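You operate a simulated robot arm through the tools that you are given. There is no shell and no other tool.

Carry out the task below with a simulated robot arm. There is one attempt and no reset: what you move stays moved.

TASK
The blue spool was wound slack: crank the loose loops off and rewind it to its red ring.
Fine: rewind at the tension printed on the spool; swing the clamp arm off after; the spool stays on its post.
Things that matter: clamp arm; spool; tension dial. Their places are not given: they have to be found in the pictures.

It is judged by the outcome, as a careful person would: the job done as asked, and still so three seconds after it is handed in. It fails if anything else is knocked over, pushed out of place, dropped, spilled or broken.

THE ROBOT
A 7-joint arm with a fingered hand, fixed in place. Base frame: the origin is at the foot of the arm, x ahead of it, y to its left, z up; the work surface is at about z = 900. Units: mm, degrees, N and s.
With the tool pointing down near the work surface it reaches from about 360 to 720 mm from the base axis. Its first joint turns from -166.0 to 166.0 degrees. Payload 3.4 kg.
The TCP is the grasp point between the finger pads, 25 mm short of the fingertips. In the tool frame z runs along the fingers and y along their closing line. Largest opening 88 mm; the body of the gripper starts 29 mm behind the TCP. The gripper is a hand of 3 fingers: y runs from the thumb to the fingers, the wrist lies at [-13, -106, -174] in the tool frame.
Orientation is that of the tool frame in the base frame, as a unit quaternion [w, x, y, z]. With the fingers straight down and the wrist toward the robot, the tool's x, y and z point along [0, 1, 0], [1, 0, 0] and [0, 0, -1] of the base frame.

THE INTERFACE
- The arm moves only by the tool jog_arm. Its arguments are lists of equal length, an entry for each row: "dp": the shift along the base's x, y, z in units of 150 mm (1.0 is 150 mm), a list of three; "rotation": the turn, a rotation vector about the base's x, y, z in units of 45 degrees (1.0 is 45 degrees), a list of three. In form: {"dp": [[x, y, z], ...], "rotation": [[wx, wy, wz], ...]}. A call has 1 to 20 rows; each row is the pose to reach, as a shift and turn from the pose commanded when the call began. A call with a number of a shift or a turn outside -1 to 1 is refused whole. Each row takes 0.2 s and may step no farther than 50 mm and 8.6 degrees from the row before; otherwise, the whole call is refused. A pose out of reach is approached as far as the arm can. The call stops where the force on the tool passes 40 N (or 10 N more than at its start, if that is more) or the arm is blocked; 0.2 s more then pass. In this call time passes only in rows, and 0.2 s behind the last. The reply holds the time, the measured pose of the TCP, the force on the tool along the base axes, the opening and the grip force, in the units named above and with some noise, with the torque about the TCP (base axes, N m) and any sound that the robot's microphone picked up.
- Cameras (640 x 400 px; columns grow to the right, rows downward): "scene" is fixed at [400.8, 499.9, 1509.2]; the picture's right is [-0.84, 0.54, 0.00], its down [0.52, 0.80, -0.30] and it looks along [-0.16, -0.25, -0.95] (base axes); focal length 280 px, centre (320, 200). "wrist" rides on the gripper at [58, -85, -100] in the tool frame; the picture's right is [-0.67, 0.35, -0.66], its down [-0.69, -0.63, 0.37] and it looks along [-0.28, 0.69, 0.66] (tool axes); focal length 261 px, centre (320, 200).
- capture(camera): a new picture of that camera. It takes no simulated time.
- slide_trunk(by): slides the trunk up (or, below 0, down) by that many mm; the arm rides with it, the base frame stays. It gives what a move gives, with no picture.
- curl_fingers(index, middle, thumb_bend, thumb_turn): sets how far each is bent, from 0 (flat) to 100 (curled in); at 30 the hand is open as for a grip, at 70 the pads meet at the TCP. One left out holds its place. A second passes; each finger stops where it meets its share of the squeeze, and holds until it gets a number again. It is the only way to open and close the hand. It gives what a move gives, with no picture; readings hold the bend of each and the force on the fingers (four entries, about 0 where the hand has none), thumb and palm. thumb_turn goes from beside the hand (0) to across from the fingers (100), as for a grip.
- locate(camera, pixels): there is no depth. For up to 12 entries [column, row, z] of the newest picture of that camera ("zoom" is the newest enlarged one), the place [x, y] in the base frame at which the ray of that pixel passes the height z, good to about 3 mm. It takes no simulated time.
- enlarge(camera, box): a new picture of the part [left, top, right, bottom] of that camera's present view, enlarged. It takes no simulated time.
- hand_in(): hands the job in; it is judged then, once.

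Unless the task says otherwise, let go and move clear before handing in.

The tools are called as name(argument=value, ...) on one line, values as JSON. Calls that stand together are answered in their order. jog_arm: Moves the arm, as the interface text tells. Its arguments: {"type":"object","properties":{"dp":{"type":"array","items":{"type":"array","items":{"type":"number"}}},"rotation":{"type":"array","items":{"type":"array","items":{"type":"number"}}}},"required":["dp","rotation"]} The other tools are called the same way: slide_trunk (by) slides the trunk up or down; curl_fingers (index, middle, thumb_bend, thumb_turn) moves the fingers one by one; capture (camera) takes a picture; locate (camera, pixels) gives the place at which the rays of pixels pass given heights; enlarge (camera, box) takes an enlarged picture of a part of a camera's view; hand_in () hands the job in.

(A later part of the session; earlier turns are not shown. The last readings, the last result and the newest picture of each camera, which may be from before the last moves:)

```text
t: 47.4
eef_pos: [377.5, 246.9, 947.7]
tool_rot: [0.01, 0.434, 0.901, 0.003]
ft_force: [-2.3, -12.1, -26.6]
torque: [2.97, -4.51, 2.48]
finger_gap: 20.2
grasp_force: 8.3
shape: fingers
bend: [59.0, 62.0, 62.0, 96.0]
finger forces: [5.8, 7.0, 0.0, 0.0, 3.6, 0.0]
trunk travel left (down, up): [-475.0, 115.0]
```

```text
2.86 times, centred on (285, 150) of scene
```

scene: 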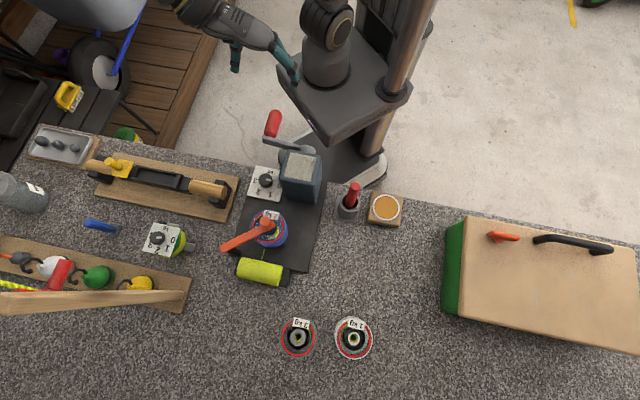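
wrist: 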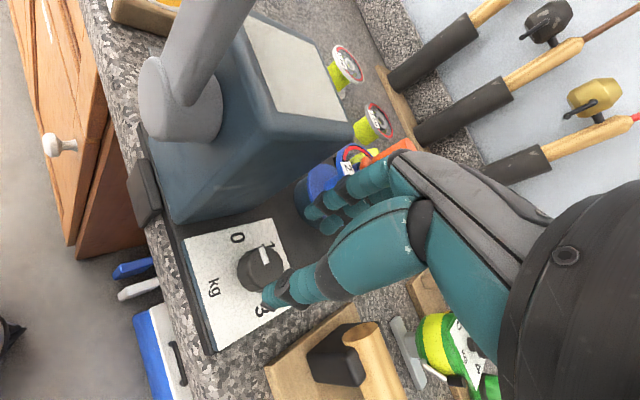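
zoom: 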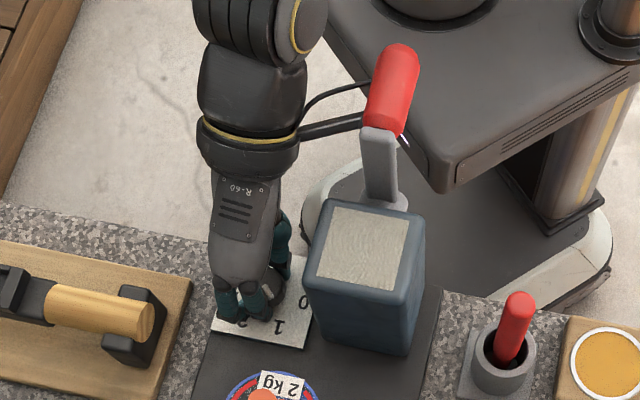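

The knob followed the hand (pointer now near 1), but a large reaction (27 N, 5 Nm) shows the wrist camera touching the crank at (365,120). I'll open the fingers and yaw back before lifting anything.

curl_fingers(index=48, middle=48, thumb_bend=48)

jog_arm(dp=[[0, 0, 0], [0, 0, 0], [0, 0, 0], [0, 0, 0], [0, 0, 0]], rotation=[[0, 0, 0.17], [0, 0, 0.35], [0, 0, 0.53], [0, 0, 0.71], [0, 0, 0.89]])

enlarge(camera="wrist", box=[190, 160, 390, 340])

enlarge(camera="scene", box=[220, 80, 350, 220])

```text
t: 48.0
eef_pos: [377.9, 244.6, 949.1]
tool_rot: [0.01, 0.436, 0.9, 0.002]
ft_force: [1.9, -9.0, -13.5]
torque: [1.23, -2.49, 1.06]
finger_gap: 45.6
grasp_force: 3.3
shape: fingers
bend: [48.0, 49.0, 48.0, 97.0]
finger forces: [0.0, 7.1, 0.0, 0.0, 0.0, 0.0]
trunk travel left (down, up): [-475.0, 115.0]
stopped: the force on the tool passed its limit at 41 N (the readings are from after the stop); the commanded pose is now the measured one
```

```text
t: 49.2
eef_pos: [378.3, 247.0, 948.6]
tool_rot: [0.008, 0.1, 0.995, 0.006]
ft_force: [1.0, -0.5, 1.9]
torque: [0.08, -0.08, -0.06]
finger_gap: 45.8
grasp_force: 0.6
shape: fingers
bend: [48.0, 48.0, 48.0, 97.0]
finger forces: [0.0, 1.9, 0.0, 0.0, 0.0, 0.0]
trunk travel left (down, up): [-475.0, 115.0]
```

```text
2.22 times, centred on (290, 250) of wrist
```

zoom: 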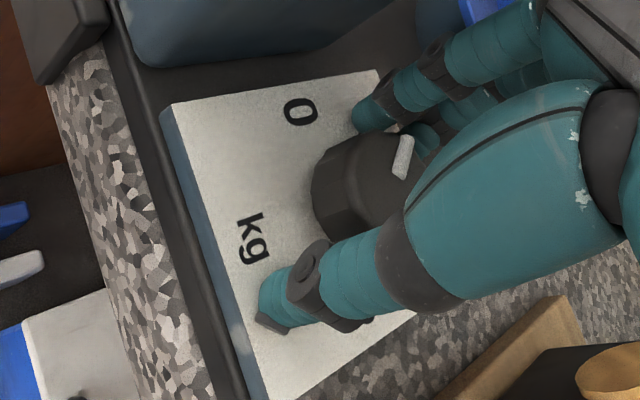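

```text
2.86 times, centred on (285, 150) of scene
```

zoom: 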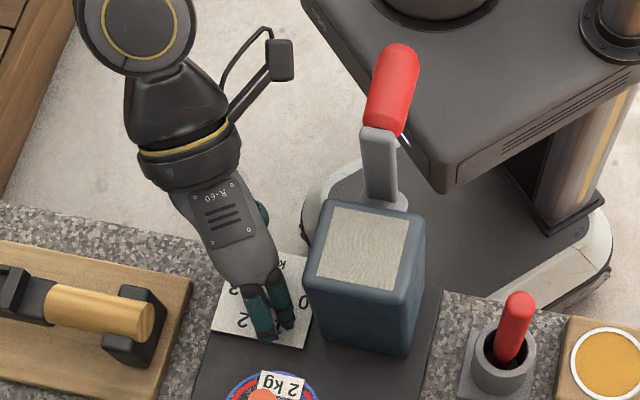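

The camera is free again and the crank is unmoved; the pointer advanced ~40°. I'll continue with shorter strokes (78°→54°) to stay clear of the crank.

curl_fingers(index=66, middle=66, thumb_bend=66)

jog_arm(dp=[[0, 0, 0], [0, 0, 0], [0, 0, 0]], rotation=[[0, 0, -0.18], [0, 0, -0.36], [0, 0, -0.53]])

curl_fingers(index=48, middle=48, thumb_bend=48)

jog_arm(dp=[[0, 0, 0], [0, 0, 0], [0, 0, 0]], rotation=[[0, 0, 0.18], [0, 0, 0.36], [0, 0, 0.53]])

enlarge(camera="wrist", box=[190, 160, 390, 340])

enlarge(camera="scene", box=[220, 80, 350, 220])

```text
t: 50.2
eef_pos: [377.9, 247.4, 948.3]
tool_rot: [0.007, 0.101, 0.995, 0.006]
ft_force: [0.2, 6.9, 1.9]
torque: [0.17, -0.04, 0.02]
finger_gap: 19.3
grasp_force: 7.6
shape: fingers
bend: [60.0, 62.0, 61.0, 97.0]
finger forces: [4.8, 7.4, 0.1, 0.0, 3.4, 0.0]
trunk travel left (down, up): [-475.0, 115.0]
```

```text
t: 51.0
eef_pos: [377.5, 247.0, 947.9]
tool_rot: [0.009, 0.304, 0.953, 0.003]
ft_force: [-0.5, 7.2, 0.7]
torque: [0.14, 0.0, 0.03]
finger_gap: 19.5
grasp_force: 8.0
shape: fingers
bend: [60.0, 62.0, 62.0, 97.0]
finger forces: [5.2, 6.5, 0.0, 0.0, 3.6, 0.0]
trunk travel left (down, up): [-475.0, 115.0]
```

```text
t: 52.0
eef_pos: [377.9, 247.7, 948.1]
tool_rot: [0.009, 0.303, 0.953, 0.005]
ft_force: [0.5, -0.7, 1.7]
torque: [-0.01, -0.04, -0.02]
finger_gap: 45.3
grasp_force: 0.7
shape: fingers
bend: [48.0, 49.0, 48.0, 97.0]
finger forces: [0.0, 1.6, 0.0, 0.1, 0.0, 0.0]
trunk travel left (down, up): [-475.0, 115.0]
```

```text
t: 52.8
eef_pos: [377.9, 247.8, 949.1]
tool_rot: [0.008, 0.101, 0.995, 0.007]
ft_force: [1.2, -0.3, 2.6]
torque: [0.05, -0.05, 0.0]
finger_gap: 45.7
grasp_force: 1.1
shape: fingers
bend: [48.0, 48.0, 48.0, 97.0]
finger forces: [0.0, 2.0, 0.1, 0.1, 0.0, 0.2]
trunk travel left (down, up): [-475.0, 115.0]
```

```text
2.22 times, centred on (290, 250) of wrist
```

zoom: 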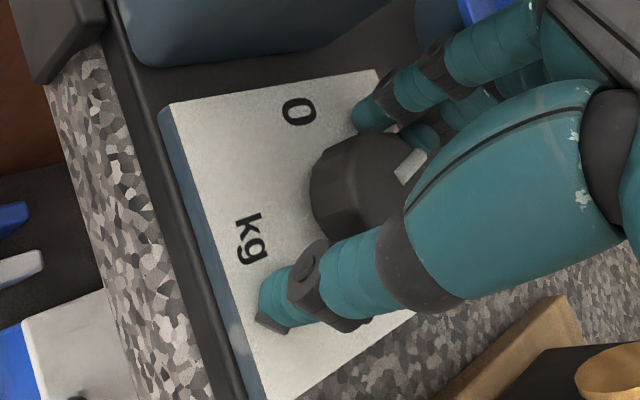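

```text
2.86 times, centred on (285, 150) of scene
```

zoom: 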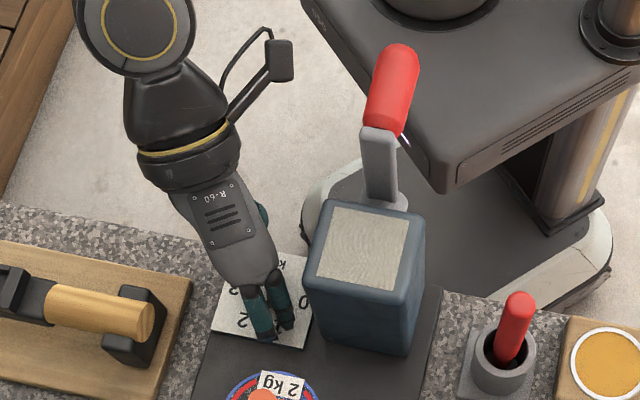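

The pointer moved on (~64° in total). Two more 24° strokes, then I'll check from above.

curl_fingers(index=66, middle=66, thumb_bend=66)

jog_arm(dp=[[0, 0, 0], [0, 0, 0], [0, 0, 0]], rotation=[[0, 0, -0.18], [0, 0, -0.36], [0, 0, -0.53]])

curl_fingers(index=48, middle=48, thumb_bend=48)

jog_arm(dp=[[0, 0, 0], [0, 0, 0], [0, 0, 0]], rotation=[[0, 0, 0.18], [0, 0, 0.36], [0, 0, 0.53]])

curl_fingers(index=66, middle=66, thumb_bend=66)

jog_arm(dp=[[0, 0, 0], [0, 0, 0], [0, 0, 0]], rotation=[[0, 0, -0.18], [0, 0, -0.36], [0, 0, -0.53]])

curl_fingers(index=48, middle=48, thumb_bend=48)

jog_arm(dp=[[0, 0, 0], [0, 0, 0], [0, 0, 0]], rotation=[[0, 0, 0.18], [0, 0, 0.36], [0, 0, 0.53]])

enlarge(camera="wrist", box=[190, 160, 390, 340])

```text
t: 53.8
eef_pos: [377.6, 247.4, 948.5]
tool_rot: [0.007, 0.1, 0.995, 0.006]
ft_force: [-0.1, 4.8, -0.3]
torque: [0.15, 0.02, 0.07]
finger_gap: 19.5
grasp_force: 7.0
shape: fingers
bend: [60.0, 62.0, 61.0, 97.0]
finger forces: [4.6, 5.4, 0.0, 0.0, 3.9, 0.1]
trunk travel left (down, up): [-475.0, 115.0]
```

```text
t: 54.6
eef_pos: [378.5, 248.0, 948.3]
tool_rot: [0.009, 0.305, 0.952, 0.005]
ft_force: [0.7, 6.6, 0.4]
torque: [0.13, -0.02, 0.02]
finger_gap: 19.7
grasp_force: 7.7
shape: fingers
bend: [59.0, 62.0, 62.0, 97.0]
finger forces: [5.3, 6.3, 0.0, 0.1, 3.8, 0.1]
trunk travel left (down, up): [-475.0, 115.0]
```

```text
t: 55.6
eef_pos: [377.6, 246.1, 948.4]
tool_rot: [0.009, 0.304, 0.953, 0.004]
ft_force: [-0.1, -1.5, 0.9]
torque: [0.04, -0.01, -0.02]
finger_gap: 45.5
grasp_force: 0.9
shape: fingers
bend: [48.0, 48.0, 48.0, 97.0]
finger forces: [0.0, 1.2, 0.0, 0.0, 0.0, 0.1]
trunk travel left (down, up): [-475.0, 115.0]
```

```text
t: 56.4
eef_pos: [377.5, 247.2, 949.6]
tool_rot: [0.006, 0.099, 0.995, 0.006]
ft_force: [-0.8, 0.1, -0.2]
torque: [0.02, 0.01, 0.01]
finger_gap: 45.3
grasp_force: 0.1
shape: fingers
bend: [48.0, 48.0, 48.0, 97.0]
finger forces: [0.0, 0.1, 0.0, 0.0, 0.1, 0.1]
trunk travel left (down, up): [-475.0, 115.0]
```

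```text
t: 57.4
eef_pos: [378.2, 247.3, 949.0]
tool_rot: [0.007, 0.1, 0.995, 0.005]
ft_force: [-0.8, 3.6, -2.2]
torque: [0.06, -0.01, 0.02]
finger_gap: 19.6
grasp_force: 5.7
shape: fingers
bend: [60.0, 62.0, 61.0, 97.0]
finger forces: [4.8, 3.1, 0.1, 0.0, 3.7, 0.0]
trunk travel left (down, up): [-475.0, 115.0]
```

```text
t: 58.2
eef_pos: [378.8, 246.9, 948.5]
tool_rot: [0.009, 0.304, 0.952, 0.004]
ft_force: [0.5, 5.6, -2.0]
torque: [0.05, 0.0, 0.01]
finger_gap: 19.7
grasp_force: 6.0
shape: fingers
bend: [59.0, 62.0, 62.0, 97.0]
finger forces: [5.1, 3.9, 0.0, 0.1, 3.5, 0.0]
trunk travel left (down, up): [-475.0, 115.0]
```

```text
t: 59.2
eef_pos: [376.7, 246.3, 949.5]
tool_rot: [0.009, 0.304, 0.953, 0.005]
ft_force: [-0.1, -0.3, 0.0]
torque: [0.01, 0.02, -0.03]
finger_gap: 45.4
grasp_force: 0.0
shape: fingers
bend: [48.0, 48.0, 48.0, 97.0]
finger forces: [0.0, 0.1, 0.1, 0.0, 0.0, 0.1]
trunk travel left (down, up): [-475.0, 115.0]
```

```text
t: 60.0
eef_pos: [376.9, 247.4, 948.8]
tool_rot: [0.007, 0.1, 0.995, 0.006]
ft_force: [0.6, 0.0, 1.3]
torque: [0.04, 0.0, 0.01]
finger_gap: 45.6
grasp_force: 0.8
shape: fingers
bend: [48.0, 48.0, 48.0, 97.0]
finger forces: [0.0, 0.6, 0.0, 0.0, 0.0, 0.1]
trunk travel left (down, up): [-475.0, 115.0]
```

```text
2.22 times, centred on (290, 250) of wrist
```

zoom: 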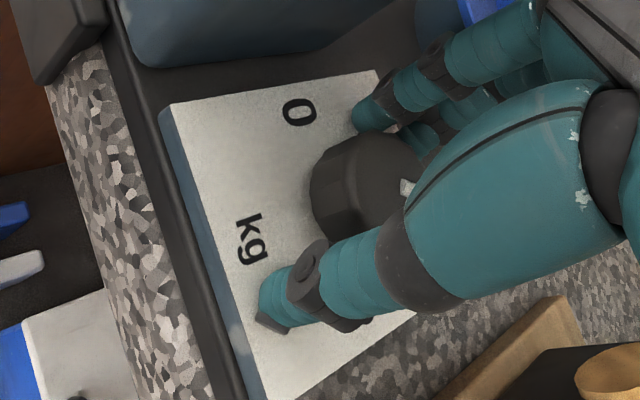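

Pointer is now mostly behind the finger, so I'll lift straight up for an unobstructed reading.

jog_arm(dp=[[0, 0, 0.2], [0, 0, 0.4], [0, 0, 0.6], [0, 0, 0.8], [0, 0, 1.0]], rotation=[[0, 0, 0], [0, 0, 0], [0, 0, 0], [0, 0, 0], [0, 0, 0]])

jog_arm(dp=[[0, 0, 0.2], [0, 0, 0.35]], rotation=[[0, 0, 0], [0, 0, 0]])

enlarge(camera="wrist", box=[130, 240, 250, 350])

enlarge(camera="scene", box=[240, 155, 300, 205])

enlarge(camera="scene", box=[220, 80, 350, 290])

```text
t: 61.2
eef_pos: [378.8, 246.9, 1097.2]
tool_rot: [0.007, 0.101, 0.995, 0.006]
ft_force: [0.3, 0.0, 0.2]
torque: [0.01, 0.0, 0.03]
finger_gap: 45.4
grasp_force: 0.1
shape: fingers
bend: [48.0, 48.0, 48.0, 97.0]
finger forces: [0.0, 0.1, 0.1, 0.0, 0.1, 0.0]
trunk travel left (down, up): [-475.0, 115.0]
```

```text
t: 61.8
eef_pos: [377.2, 246.9, 1151.2]
tool_rot: [0.008, 0.101, 0.995, 0.007]
ft_force: [0.3, -0.1, -0.3]
torque: [-0.01, 0.0, -0.02]
finger_gap: 45.6
grasp_force: 0.1
shape: fingers
bend: [48.0, 48.0, 48.0, 97.0]
finger forces: [0.0, 0.0, 0.0, 0.0, 0.0, 0.1]
trunk travel left (down, up): [-475.0, 115.0]
```

```text
3.64 times, centred on (190, 295) of wrist
```

zoom: 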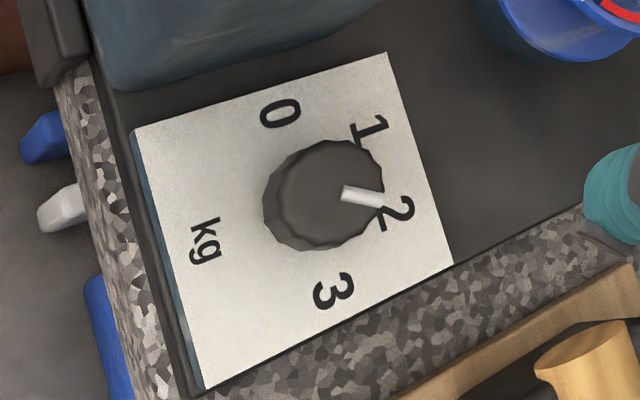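

```text
8.00 times, centred on (270, 180) of scene
```

zoom: 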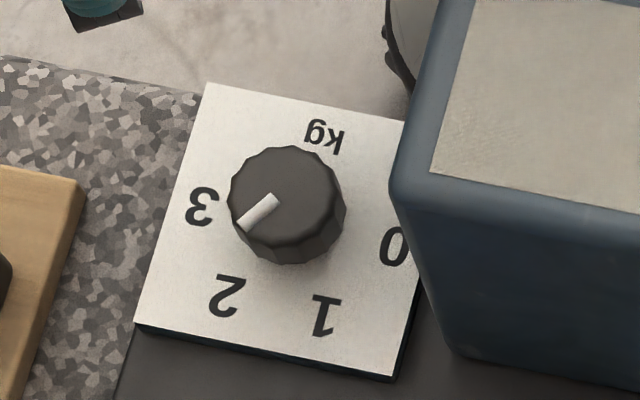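

```text
1.90 times, centred on (285, 185) of scene
```

zoom: 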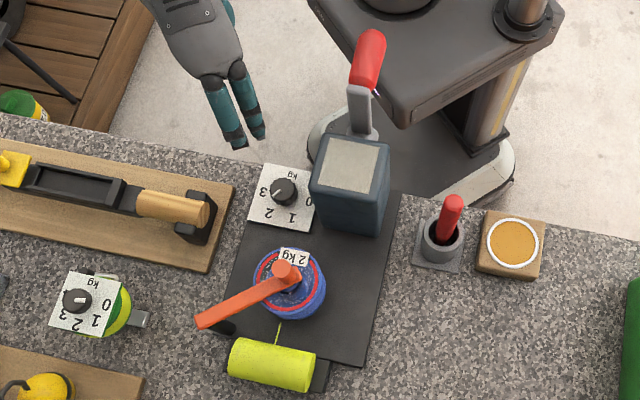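

The pointer now reads slightly past 2 (toward 3). I'll measure its direction precisely via locate in a zoom.

enlarge(camera="wrist", box=[170, 268, 216, 312])

enlarge(camera="scene", box=[254, 168, 278, 190])

```text
9.09 times, centred on (193, 290) of wrist
```

zoom: 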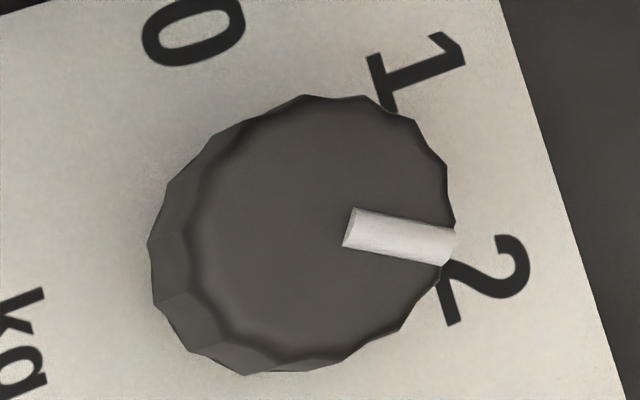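

```text
16.00 times, centred on (266, 179) of scene
```

zoom: 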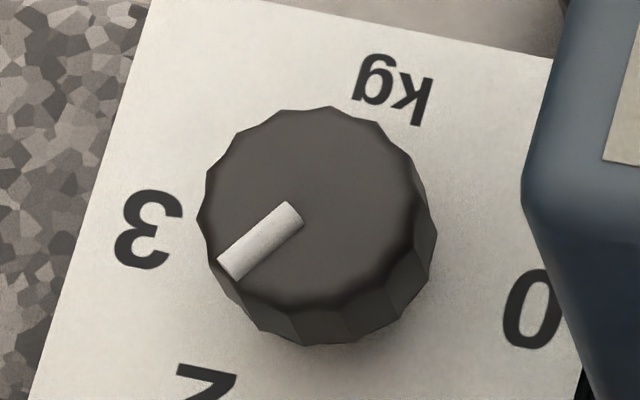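

Geometry: labels are 60° apart with 2 at azimuth ≈14.5°, the pointer is at ≈7.5°, so ~7–8° past. I'll re-grip at a slightly smaller yaw and turn back ~10° (closing seems to drag it a few degrees), then re-check.

jog_arm(dp=[[0, 0, -0.2], [0, 0, -0.45], [0, 0, -0.7], [0, 0, -0.95]], rotation=[[0, 0, -0.1], [0, 0, -0.2], [0, 0, -0.2], [0, 0, -0.2]])

jog_arm(dp=[[0, 0, -0.15], [0, 0, -0.3], [0, 0, -0.39]], rotation=[[0, 0, 0], [0, 0, 0], [0, 0, 0]])

enlarge(camera="wrist", box=[190, 160, 390, 340])

curl_fingers(index=66, middle=66, thumb_bend=66)

enlarge(camera="wrist", box=[190, 160, 390, 340])

```text
t: 62.8
eef_pos: [376.7, 247.7, 1007.9]
tool_rot: [0.009, 0.18, 0.984, 0.006]
ft_force: [-0.6, -0.6, -0.9]
torque: [-0.01, 0.04, -0.01]
finger_gap: 45.6
grasp_force: 0.1
shape: fingers
bend: [48.0, 48.0, 48.0, 97.0]
finger forces: [0.0, 0.1, 0.1, 0.1, 0.1, 0.0]
trunk travel left (down, up): [-475.0, 115.0]
```

```text
t: 63.6
eef_pos: [377.5, 246.9, 949.4]
tool_rot: [0.008, 0.179, 0.984, 0.005]
ft_force: [-0.3, -0.2, -0.4]
torque: [0.05, 0.03, 0.0]
finger_gap: 45.6
grasp_force: 0.1
shape: fingers
bend: [48.0, 48.0, 48.0, 97.0]
finger forces: [0.0, 0.0, 0.1, 0.0, 0.1, 0.0]
trunk travel left (down, up): [-475.0, 115.0]
```

```text
2.22 times, centred on (290, 250) of wrist
```

zoom: 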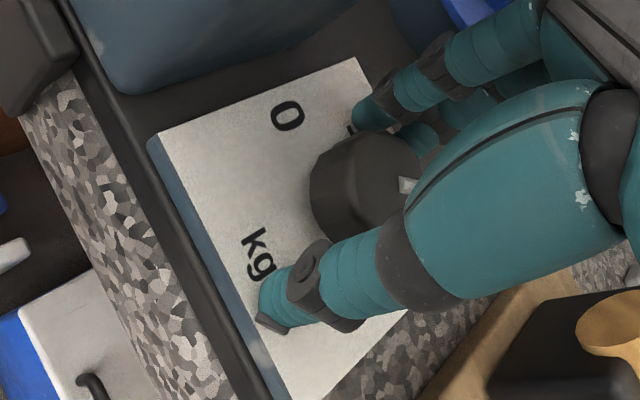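

```text
t: 64.6
eef_pos: [376.7, 248.8, 949.3]
tool_rot: [0.009, 0.178, 0.984, 0.005]
ft_force: [2.5, 5.1, -3.5]
torque: [0.08, 0.0, 0.03]
finger_gap: 20.2
grasp_force: 6.2
shape: fingers
bend: [59.0, 61.0, 61.0, 97.0]
finger forces: [5.2, 3.7, 0.0, 0.1, 3.3, 0.0]
trunk travel left (down, up): [-475.0, 115.0]
```

```text
2.22 times, centred on (290, 250) of wrist
```

zoom: 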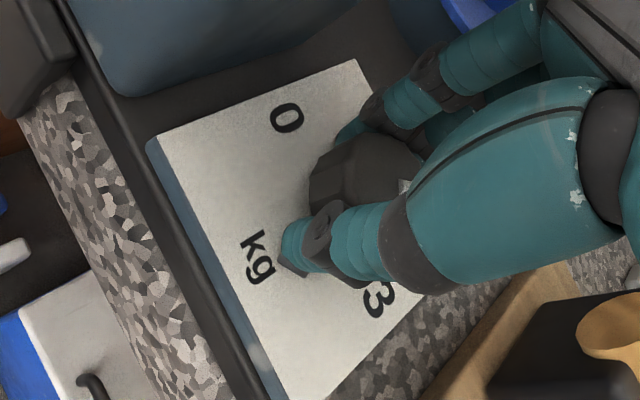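

Gripped. Turning back +12° (positive yaw), releasing, and lifting to check.

jog_arm(dp=[[0, 0, 0], [0, 0, 0]], rotation=[[0, 0, 0.13], [0, 0, 0.267]])

curl_fingers(index=48, middle=48, thumb_bend=48)

jog_arm(dp=[[0, 0, 0.2], [0, 0, 0.4], [0, 0, 0.6], [0, 0, 0.8], [0, 0, 1.0]], rotation=[[0, 0, 0], [0, 0, 0], [0, 0, 0], [0, 0, 0], [0, 0, 0]])

jog_arm(dp=[[0, 0, 0.2], [0, 0, 0.35]], rotation=[[0, 0, 0], [0, 0, 0]])

enlarge(camera="scene", box=[254, 168, 278, 190])

enlarge(camera="wrist", box=[130, 240, 250, 350])

```text
t: 65.2
eef_pos: [377.8, 246.9, 949.2]
tool_rot: [0.007, 0.075, 0.997, 0.005]
ft_force: [2.4, 4.6, -3.9]
torque: [0.02, -0.05, -0.01]
finger_gap: 19.9
grasp_force: 6.1
shape: fingers
bend: [59.0, 62.0, 62.0, 97.0]
finger forces: [4.3, 4.1, 0.1, 0.0, 3.8, 0.0]
trunk travel left (down, up): [-475.0, 115.0]
```

```text
t: 66.2
eef_pos: [377.3, 246.3, 951.8]
tool_rot: [0.008, 0.074, 0.997, 0.006]
ft_force: [0.3, -0.6, 0.6]
torque: [0.02, -0.01, 0.03]
finger_gap: 45.6
grasp_force: 0.0
shape: fingers
bend: [48.0, 48.0, 48.0, 97.0]
finger forces: [0.0, 0.0, 0.1, 0.0, 0.0, 0.0]
trunk travel left (down, up): [-475.0, 115.0]
```

```text
t: 67.4
eef_pos: [377.2, 245.4, 1100.3]
tool_rot: [0.007, 0.074, 0.997, 0.007]
ft_force: [-0.3, 0.4, -0.6]
torque: [0.03, -0.01, 0.01]
finger_gap: 45.7
grasp_force: 0.0
shape: fingers
bend: [48.0, 48.0, 48.0, 97.0]
finger forces: [0.0, 0.0, 0.0, 0.0, 0.0, 0.0]
trunk travel left (down, up): [-475.0, 115.0]
```

```text
t: 68.0
eef_pos: [378.7, 246.6, 1153.3]
tool_rot: [0.008, 0.076, 0.997, 0.007]
ft_force: [-0.2, -1.0, 0.6]
torque: [-0.02, 0.02, 0.02]
finger_gap: 45.6
grasp_force: 0.1
shape: fingers
bend: [48.0, 48.0, 48.0, 97.0]
finger forces: [0.1, 0.1, 0.0, 0.0, 0.0, 0.0]
trunk travel left (down, up): [-475.0, 115.0]
```

```text
16.00 times, centred on (266, 179) of scene
```

zoom: 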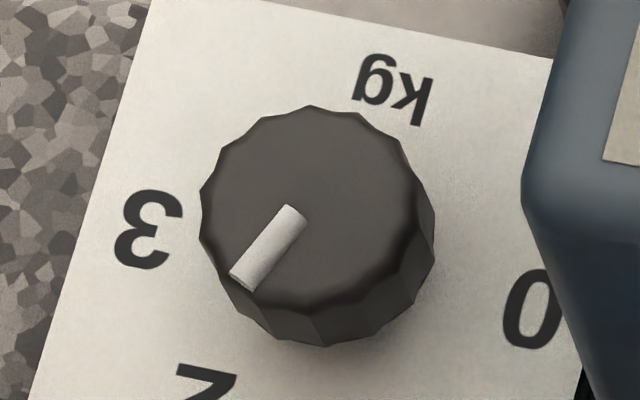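

```text
3.64 times, centred on (190, 295) of wrist
```

zoom: 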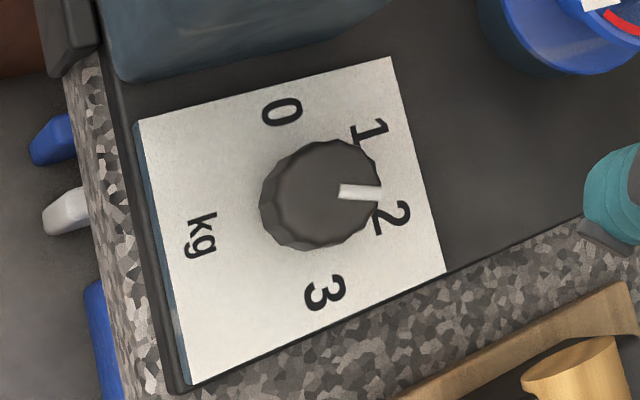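

The pointer now sits ≈5° short of 2 (azimuth 21° vs ≈15–17°). One small correction of −4.5°.

jog_arm(dp=[[0, 0, -0.2], [0, 0, -0.45], [0, 0, -0.7], [0, 0, -0.95]], rotation=[[0, 0, -0.05], [0, 0, -0.1], [0, 0, -0.1], [0, 0, -0.1]])

jog_arm(dp=[[0, 0, -0.15], [0, 0, -0.3], [0, 0, -0.4]], rotation=[[0, 0, 0], [0, 0, 0], [0, 0, 0]])

curl_fingers(index=66, middle=66, thumb_bend=66)

jog_arm(dp=[[0, 0, 0], [0, 0, 0]], rotation=[[0, 0, -0.06], [0, 0, -0.1]])

curl_fingers(index=48, middle=48, thumb_bend=48)

jog_arm(dp=[[0, 0, 0.2], [0, 0, 0.4], [0, 0, 0.6], [0, 0, 0.8], [0, 0, 1.0]], rotation=[[0, 0, 0], [0, 0, 0], [0, 0, 0], [0, 0, 0], [0, 0, 0]])

jog_arm(dp=[[0, 0, 0.2], [0, 0, 0.35]], rotation=[[0, 0, 0], [0, 0, 0]])

enlarge(camera="scene", box=[254, 168, 278, 190])

enlarge(camera="wrist", box=[130, 240, 250, 350])

```text
t: 69.0
eef_pos: [378.1, 246.8, 1009.9]
tool_rot: [0.008, 0.114, 0.993, 0.007]
ft_force: [0.1, -0.2, 0.0]
torque: [-0.03, 0.02, -0.01]
finger_gap: 45.5
grasp_force: 0.1
shape: fingers
bend: [48.0, 48.0, 48.0, 97.0]
finger forces: [0.0, 0.1, 0.0, 0.1, 0.1, 0.0]
trunk travel left (down, up): [-475.0, 115.0]
```

```text
t: 69.8
eef_pos: [377.5, 247.7, 949.1]
tool_rot: [0.009, 0.114, 0.993, 0.006]
ft_force: [-0.3, 0.4, -0.9]
torque: [0.01, 0.0, 0.0]
finger_gap: 45.7
grasp_force: 0.1
shape: fingers
bend: [48.0, 48.0, 48.0, 97.0]
finger forces: [0.1, 0.0, 0.0, 0.0, 0.0, 0.1]
trunk travel left (down, up): [-475.0, 115.0]
```

```text
t: 70.8
eef_pos: [378.2, 247.3, 949.4]
tool_rot: [0.007, 0.113, 0.994, 0.005]
ft_force: [1.2, 3.8, -3.0]
torque: [0.05, 0.04, 0.03]
finger_gap: 20.7
grasp_force: 6.3
shape: fingers
bend: [59.0, 62.0, 61.0, 97.0]
finger forces: [4.9, 3.5, 0.0, 0.1, 4.1, 0.0]
trunk travel left (down, up): [-475.0, 115.0]
```

```text
t: 71.4
eef_pos: [378.2, 247.4, 950.8]
tool_rot: [0.007, 0.153, 0.988, 0.005]
ft_force: [1.4, 3.7, -3.7]
torque: [0.02, -0.01, 0.02]
finger_gap: 20.7
grasp_force: 6.1
shape: fingers
bend: [59.0, 62.0, 61.0, 97.0]
finger forces: [5.1, 3.4, 0.1, 0.0, 4.0, 0.1]
trunk travel left (down, up): [-475.0, 115.0]
```

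```text
t: 72.4
eef_pos: [378.4, 246.8, 950.2]
tool_rot: [0.009, 0.152, 0.988, 0.005]
ft_force: [-0.7, -0.5, 0.0]
torque: [-0.01, 0.01, 0.05]
finger_gap: 45.3
grasp_force: 0.1
shape: fingers
bend: [48.0, 48.0, 48.0, 97.0]
finger forces: [0.1, 0.0, 0.1, 0.0, 0.1, 0.0]
trunk travel left (down, up): [-475.0, 115.0]
```

```text
t: 73.6
eef_pos: [376.3, 247.4, 1101.0]
tool_rot: [0.008, 0.153, 0.988, 0.005]
ft_force: [0.6, -0.1, 0.3]
torque: [0.0, 0.04, 0.02]
finger_gap: 45.7
grasp_force: 0.0
shape: fingers
bend: [48.0, 48.0, 48.0, 97.0]
finger forces: [0.0, 0.0, 0.1, 0.1, 0.1, 0.0]
trunk travel left (down, up): [-475.0, 115.0]
```

```text
t: 74.2
eef_pos: [377.4, 247.2, 1153.5]
tool_rot: [0.008, 0.153, 0.988, 0.005]
ft_force: [0.1, -0.2, 0.2]
torque: [0.03, -0.01, 0.01]
finger_gap: 45.7
grasp_force: 0.0
shape: fingers
bend: [48.0, 48.0, 48.0, 97.0]
finger forces: [0.0, 0.0, 0.0, 0.0, 0.1, 0.0]
trunk travel left (down, up): [-475.0, 115.0]
```

```text
16.00 times, centred on (266, 179) of scene
```

zoom: 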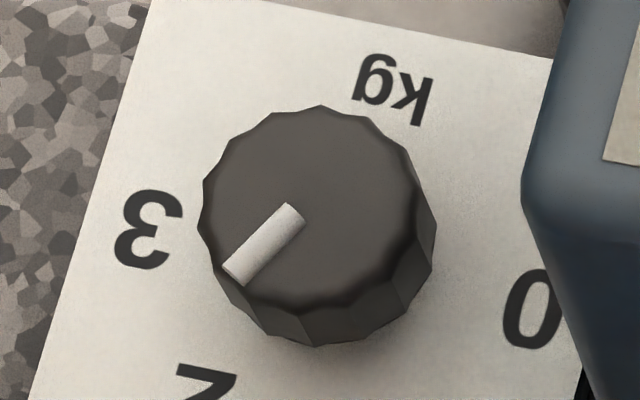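

```text
3.64 times, centred on (190, 295) of wrist
```

zoom: 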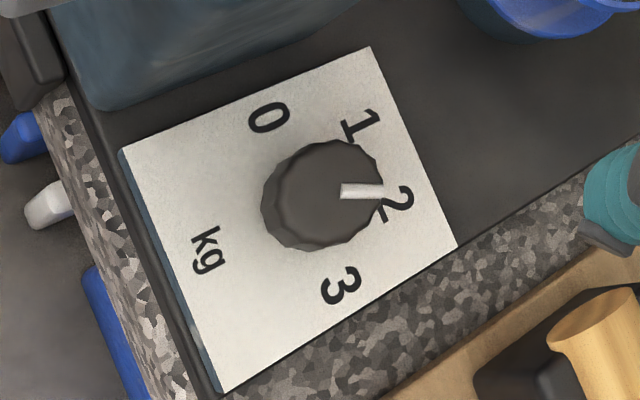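

The pointer now reads azimuth ≈15°, right on 2 kg. Returning to the crank: yaw back to 133° and go above the grip.

curl_fingers(index=32, middle=32, thumb_bend=32)

jog_arm(dp=[[0, 0, 0.1], [0, 0, 0.2], [0, 0, 0.25], [0, 0, 0.25], [0, 0, 0.25], [0, 0, 0.25]], rotation=[[0, 0, 0.16], [0, 0, 0.33], [0, 0, 0.5], [0, 0, 0.66], [0, 0, 0.82], [0, 0, 0.98]])

jog_arm(dp=[[-0.2, -0.02, 0], [-0.45, -0.04, 0], [-0.7, -0.06, 0], [-0.866, -0.081, -0.05]], rotation=[[0, 0, 0.1], [0, 0, 0.2], [0, 0, 0.28], [0, 0, 0.325]])

enlarge(camera="scene", box=[250, 60, 350, 200])

```text
t: 75.2
eef_pos: [377.1, 246.8, 1152.2]
tool_rot: [0.008, 0.153, 0.988, 0.006]
ft_force: [0.1, 0.3, -0.2]
torque: [0.01, 0.02, 0.03]
finger_gap: 80.0
grasp_force: 0.0
shape: fingers
bend: [32.0, 32.0, 32.0, 97.0]
finger forces: [0.1, 0.1, 0.0, 0.1, 0.0, 0.0]
trunk travel left (down, up): [-475.0, 115.0]
```

```text
t: 76.6
eef_pos: [378.0, 248.2, 1190.1]
tool_rot: [0.006, -0.231, 0.973, 0.008]
ft_force: [0.2, 0.0, -0.2]
torque: [-0.03, -0.02, 0.0]
finger_gap: 80.0
grasp_force: 0.1
shape: fingers
bend: [32.0, 32.0, 32.0, 97.0]
finger forces: [0.0, 0.0, 0.0, 0.0, 0.0, 0.1]
trunk travel left (down, up): [-475.0, 115.0]
```

```text
t: 77.6
eef_pos: [247.1, 234.7, 1182.6]
tool_rot: [0.004, -0.352, 0.936, 0.009]
ft_force: [-0.2, 0.2, 0.4]
torque: [-0.01, 0.02, -0.01]
finger_gap: 80.0
grasp_force: 0.1
shape: fingers
bend: [32.0, 32.0, 32.0, 97.0]
finger forces: [0.0, 0.0, 0.0, 0.0, 0.0, 0.1]
trunk travel left (down, up): [-475.0, 115.0]
```

```text
2.86 times, centred on (300, 130) of scene
```

zoom: 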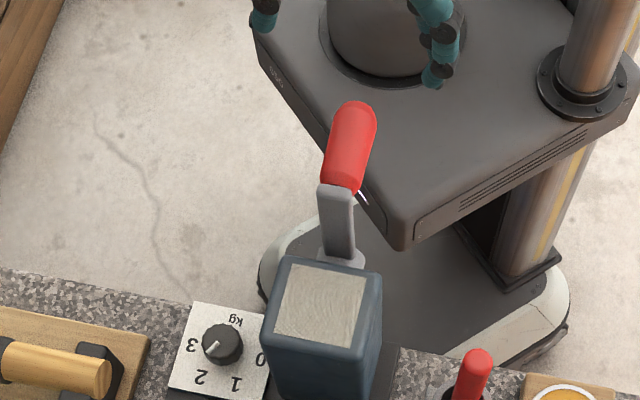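

The hand straddles the grip again. Descend and re-cage.

jog_arm(dp=[[0, 0, -0.2], [0, 0, -0.4], [0, 0, -0.55], [0.003, 0, -0.65], [0.003, 0, -0.715]], rotation=[[0, 0, 0.045], [0, 0, 0.045], [0, 0, 0.045], [0, 0, 0.045], [0, 0, 0.045]])

curl_fingers(index=66, middle=66, thumb_bend=66)

enlarge(camera="scene", box=[250, 60, 350, 200])

```text
t: 78.8
eef_pos: [247.1, 235.7, 1075.8]
tool_rot: [0.005, -0.369, 0.93, 0.009]
ft_force: [-0.5, -0.3, 0.5]
torque: [0.04, 0.01, 0.03]
finger_gap: 80.3
grasp_force: 0.1
shape: fingers
bend: [32.0, 32.0, 32.0, 97.0]
finger forces: [0.0, 0.1, 0.0, 0.0, 0.0, 0.0]
trunk travel left (down, up): [-475.0, 115.0]
```

```text
t: 79.8
eef_pos: [247.0, 235.8, 1075.1]
tool_rot: [0.004, -0.369, 0.929, 0.009]
ft_force: [1.2, -1.4, 0.4]
torque: [0.02, -0.02, 0.05]
finger_gap: 9.3
grasp_force: 1.0
shape: fingers
bend: [66.0, 66.0, 64.0, 97.0]
finger forces: [0.1, 0.1, 0.0, 0.0, 1.8, 0.0]
trunk travel left (down, up): [-475.0, 115.0]
```

```text
2.86 times, centred on (300, 130) of scene
```

zoom: 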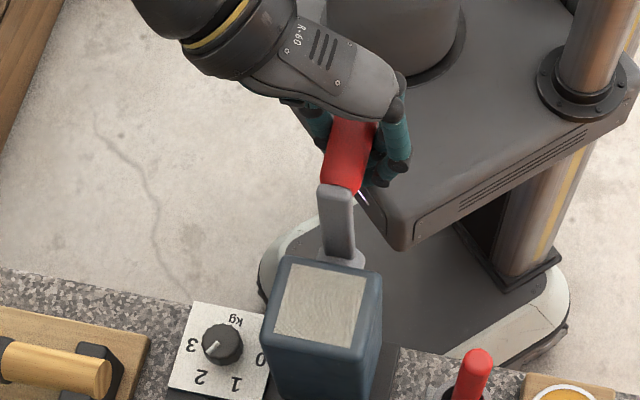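

Caged. Rewinding in the opposite direction: top → left (−u) side down to 270°, watching force and the spool.

jog_arm(dp=[[0.052, -0.055, -0.012], [0.102, -0.1073, -0.0347], [0.15, -0.16, -0.06], [0.1907, -0.2007, -0.088], [0.23, -0.243, -0.128], [0.266, -0.2807, -0.1727], [0.297, -0.314, -0.225], [0.324, -0.3427, -0.2833], [0.3607, -0.3813, -0.412], [0.3733, -0.3947, -0.55]], rotation=[[0, 0, 0], [0, 0, 0], [0, 0, 0], [0, 0, 0], [0, 0, 0], [0, 0, 0], [0, 0, 0], [0, 0, 0], [0, 0, 0], [0, 0, 0]])

enlarge(camera="scene", box=[248, 203, 292, 251])

enlarge(camera="scene", box=[230, 70, 350, 290])

```text
t: 82.0
eef_pos: [303.6, 175.1, 992.4]
tool_rot: [0.005, -0.368, 0.93, 0.008]
ft_force: [-1.7, 0.3, -0.9]
torque: [-0.03, -0.04, -0.01]
finger_gap: 7.9
grasp_force: 0.7
shape: fingers
bend: [65.0, 66.0, 66.0, 97.0]
finger forces: [1.0, 0.0, 0.0, 0.0, 0.0, 0.1]
trunk travel left (down, up): [-475.0, 115.0]
```

```text
8.33 times, centred on (270, 227) of scene
```

zoom: 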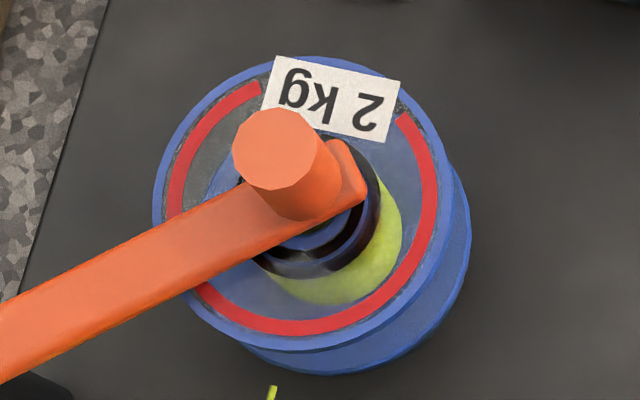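

```text
1.82 times, centred on (290, 180) of scene
```

zoom: 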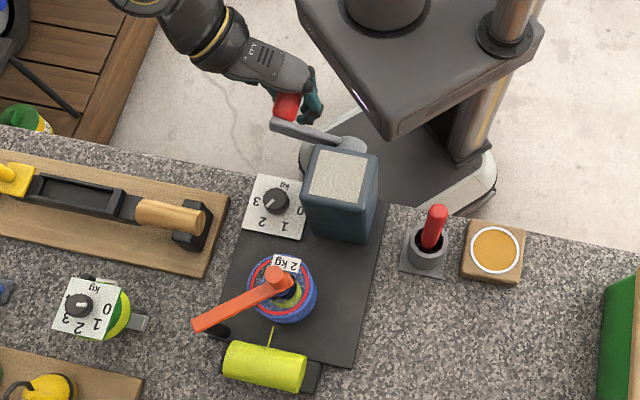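

The line is going on smoothly (force ~2 N). Continuing past the bottom to 144°.

jog_arm(dp=[[-0.018, 0.0193, -0.1647], [-0.07, 0.074, -0.3133], [-0.1507, 0.16, -0.4313], [-0.2527, 0.268, -0.5073], [-0.366, 0.388, -0.5333], [-0.4793, 0.508, -0.5073], [-0.5813, 0.616, -0.4313]], rotation=[[0, 0, 0], [0, 0, 0], [0, 0, 0], [0, 0, 0], [0, 0, 0], [0, 0, 0], [0, 0, 0]])

enlarge(camera="scene", box=[248, 203, 292, 251])

enlarge(camera="scene", box=[250, 70, 370, 200])

```text
t: 83.6
eef_pos: [216.4, 267.1, 927.1]
tool_rot: [0.003, -0.368, 0.93, 0.008]
ft_force: [-0.1, -2.7, -0.8]
torque: [-0.03, 0.01, 0.01]
finger_gap: 8.5
grasp_force: 0.8
shape: fingers
bend: [66.0, 66.0, 65.0, 97.0]
finger forces: [0.0, 0.1, 0.0, 0.0, 1.5, 0.0]
trunk travel left (down, up): [-475.0, 115.0]
```

```text
8.33 times, centred on (270, 227) of scene
```

zoom: 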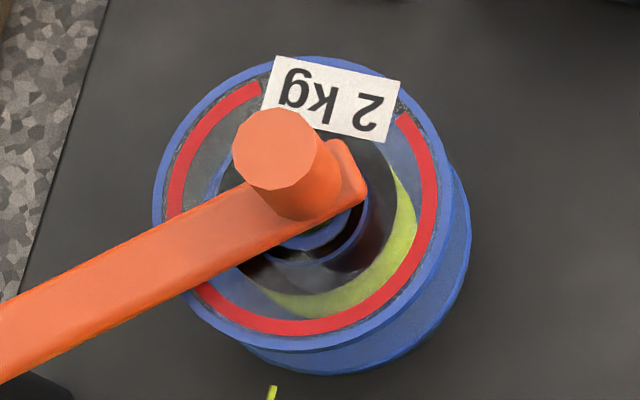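

```text
3.08 times, centred on (310, 135) of scene
```

zoom: 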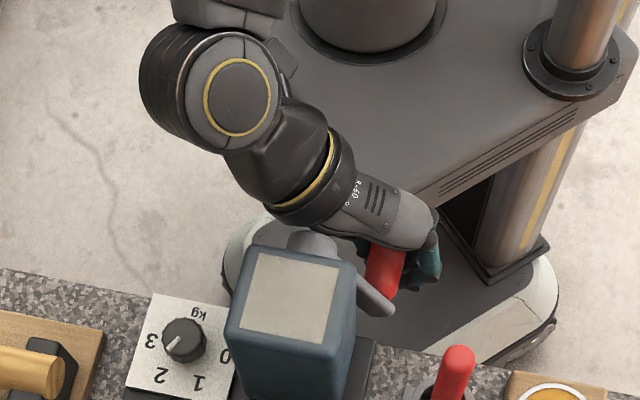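

At 144° the line has grown to just inside the ring. I'll zoom in to judge the level before winding any more.

enlarge(camera="scene", box=[262, 220, 292, 246])

enlarge(camera="scene", box=[248, 205, 278, 235])

enlarge(camera="scene", box=[275, 315, 375, 365])

capture(camera="wrist")

```text
15.38 times, centred on (277, 233) of scene
```

zoom: 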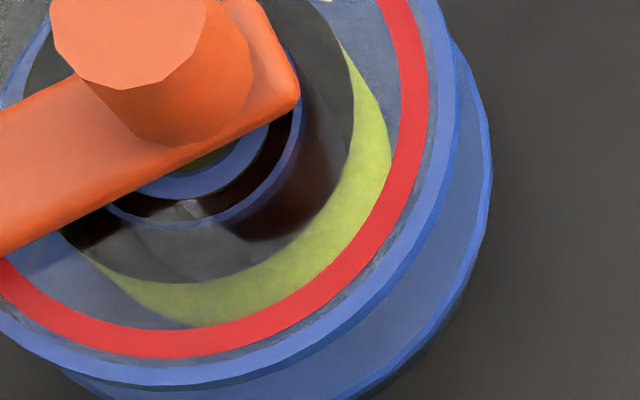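

```text
13.33 times, centred on (263, 220) of scene
```

zoom: 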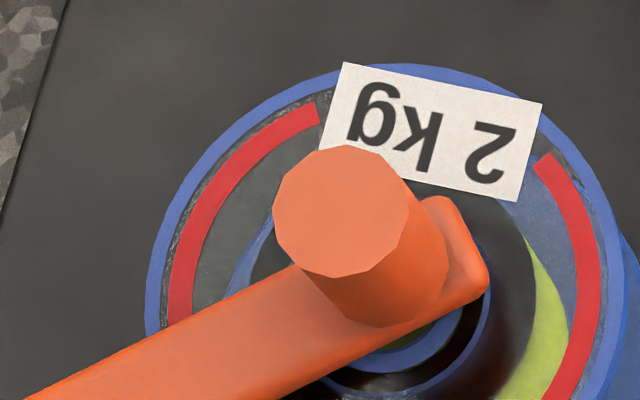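

```text
6.40 times, centred on (325, 340) of scene
```

zoom: 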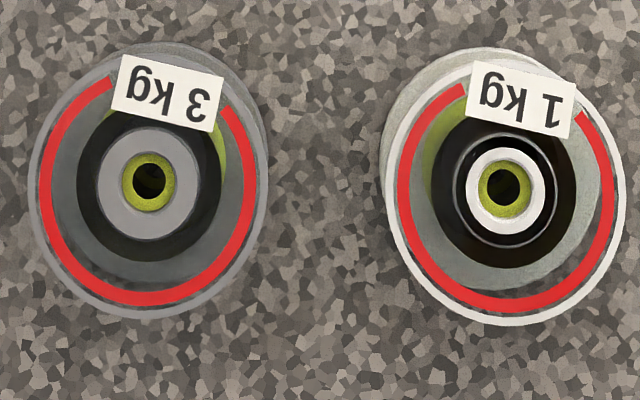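

```text
taken
```

wrist: 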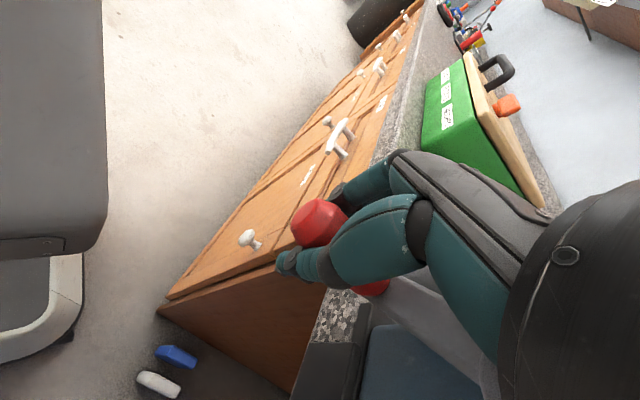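

The dark top face of the line pack has radius ≈10.7 px against the red ring's 14.3–16.2 px, so there's more to wind. Continuing up to the top (0°), one full turn.

jog_arm(dp=[[-0.0807, 0.086, 0.118], [-0.1327, 0.1407, 0.2667], [-0.1507, 0.16, 0.4313], [-0.1327, 0.1407, 0.596], [-0.0807, 0.086, 0.7447], [0, 0, 0.8627], [0.102, -0.108, 0.9387], [0.2153, -0.228, 0.9647]], rotation=[[0, 0, 0], [0, 0, 0], [0, 0, 0], [0, 0, 0], [0, 0, 0], [0, 0, 0], [0, 0, 0], [0, 0, 0]])

enlarge(camera="scene", box=[248, 203, 292, 251])

enlarge(camera="scene", box=[262, 220, 292, 246])

enlarge(camera="scene", box=[250, 70, 370, 200])

```text
t: 85.4
eef_pos: [249.1, 233.8, 1074.4]
tool_rot: [0.004, -0.367, 0.93, 0.009]
ft_force: [-1.1, 1.3, 0.3]
torque: [-0.05, 0.02, -0.01]
finger_gap: 8.0
grasp_force: 0.9
shape: fingers
bend: [65.0, 66.0, 66.0, 97.0]
finger forces: [0.9, 0.0, 0.1, 0.0, 0.1, 0.1]
trunk travel left (down, up): [-475.0, 115.0]
```

```text
8.33 times, centred on (270, 227) of scene
```

zoom: 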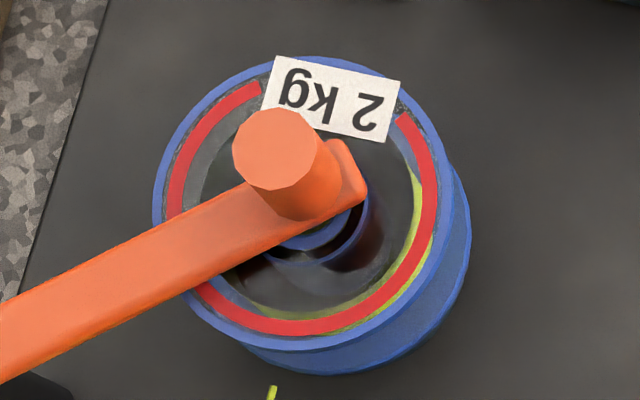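

```text
15.38 times, centred on (277, 233) of scene
```

zoom: 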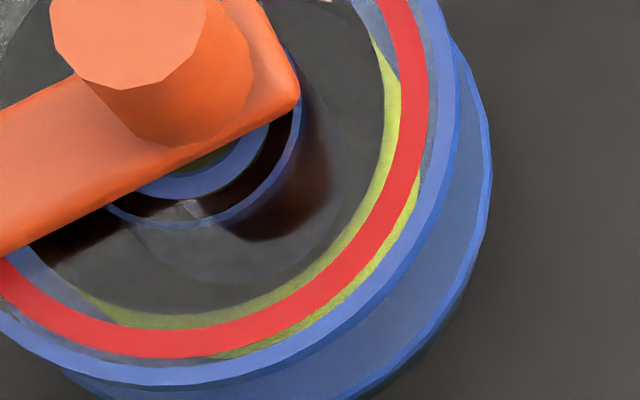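

```text
3.08 times, centred on (310, 135) of scene
```

zoom: 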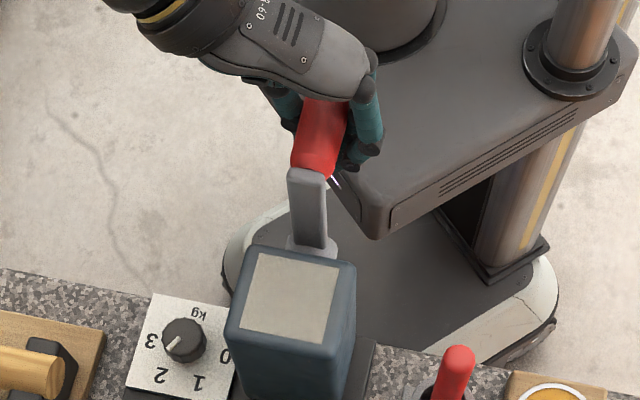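

After one turn, the pack's dark top edge has radius ≈12.6 px, still ~1.7 px (≈3.4 mm) inside the ring's inner edge. Winding another quarter turn to 270°.

jog_arm(dp=[[0.1133, -0.12, -0.026], [0.2153, -0.228, -0.102], [0.296, -0.314, -0.22], [0.348, -0.3687, -0.3687], [0.366, -0.388, -0.5333]], rotation=[[0, 0, 0], [0, 0, 0], [0, 0, 0], [0, 0, 0], [0, 0, 0]])

enlarge(camera="scene", box=[248, 203, 292, 251])

enlarge(camera="scene", box=[262, 220, 292, 246])

enlarge(camera="scene", box=[248, 205, 278, 235])

```text
t: 86.6
eef_pos: [303.4, 176.9, 992.4]
tool_rot: [0.004, -0.368, 0.93, 0.008]
ft_force: [-1.4, 0.9, 0.2]
torque: [-0.04, -0.05, -0.03]
finger_gap: 7.9
grasp_force: 1.0
shape: fingers
bend: [65.0, 66.0, 66.0, 97.0]
finger forces: [2.5, 0.0, 0.0, 0.1, 0.1, 0.0]
trunk travel left (down, up): [-475.0, 115.0]
```

```text
8.33 times, centred on (270, 227) of scene
```

zoom: 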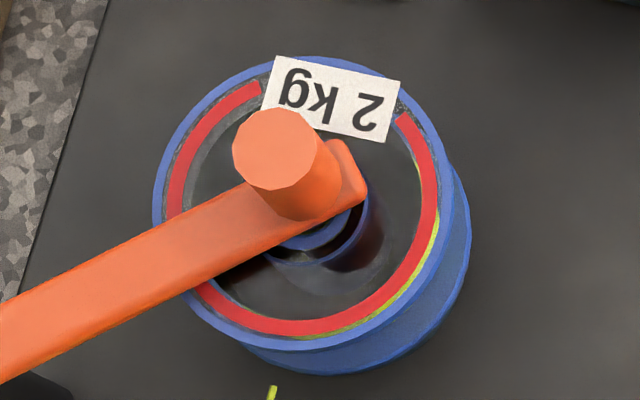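

```text
15.38 times, centred on (277, 233) of scene
```

zoom: 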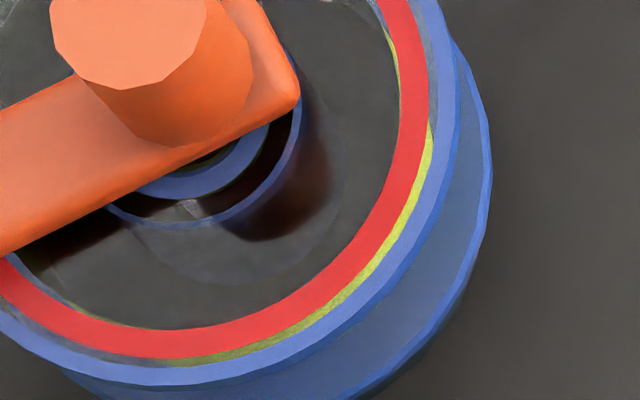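

```text
13.33 times, centred on (263, 220) of scene
```

zoom: 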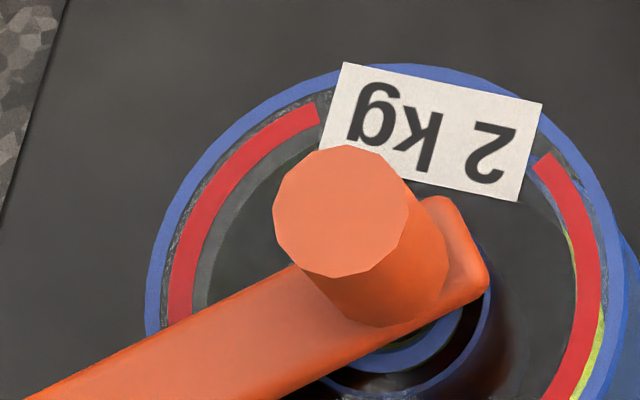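

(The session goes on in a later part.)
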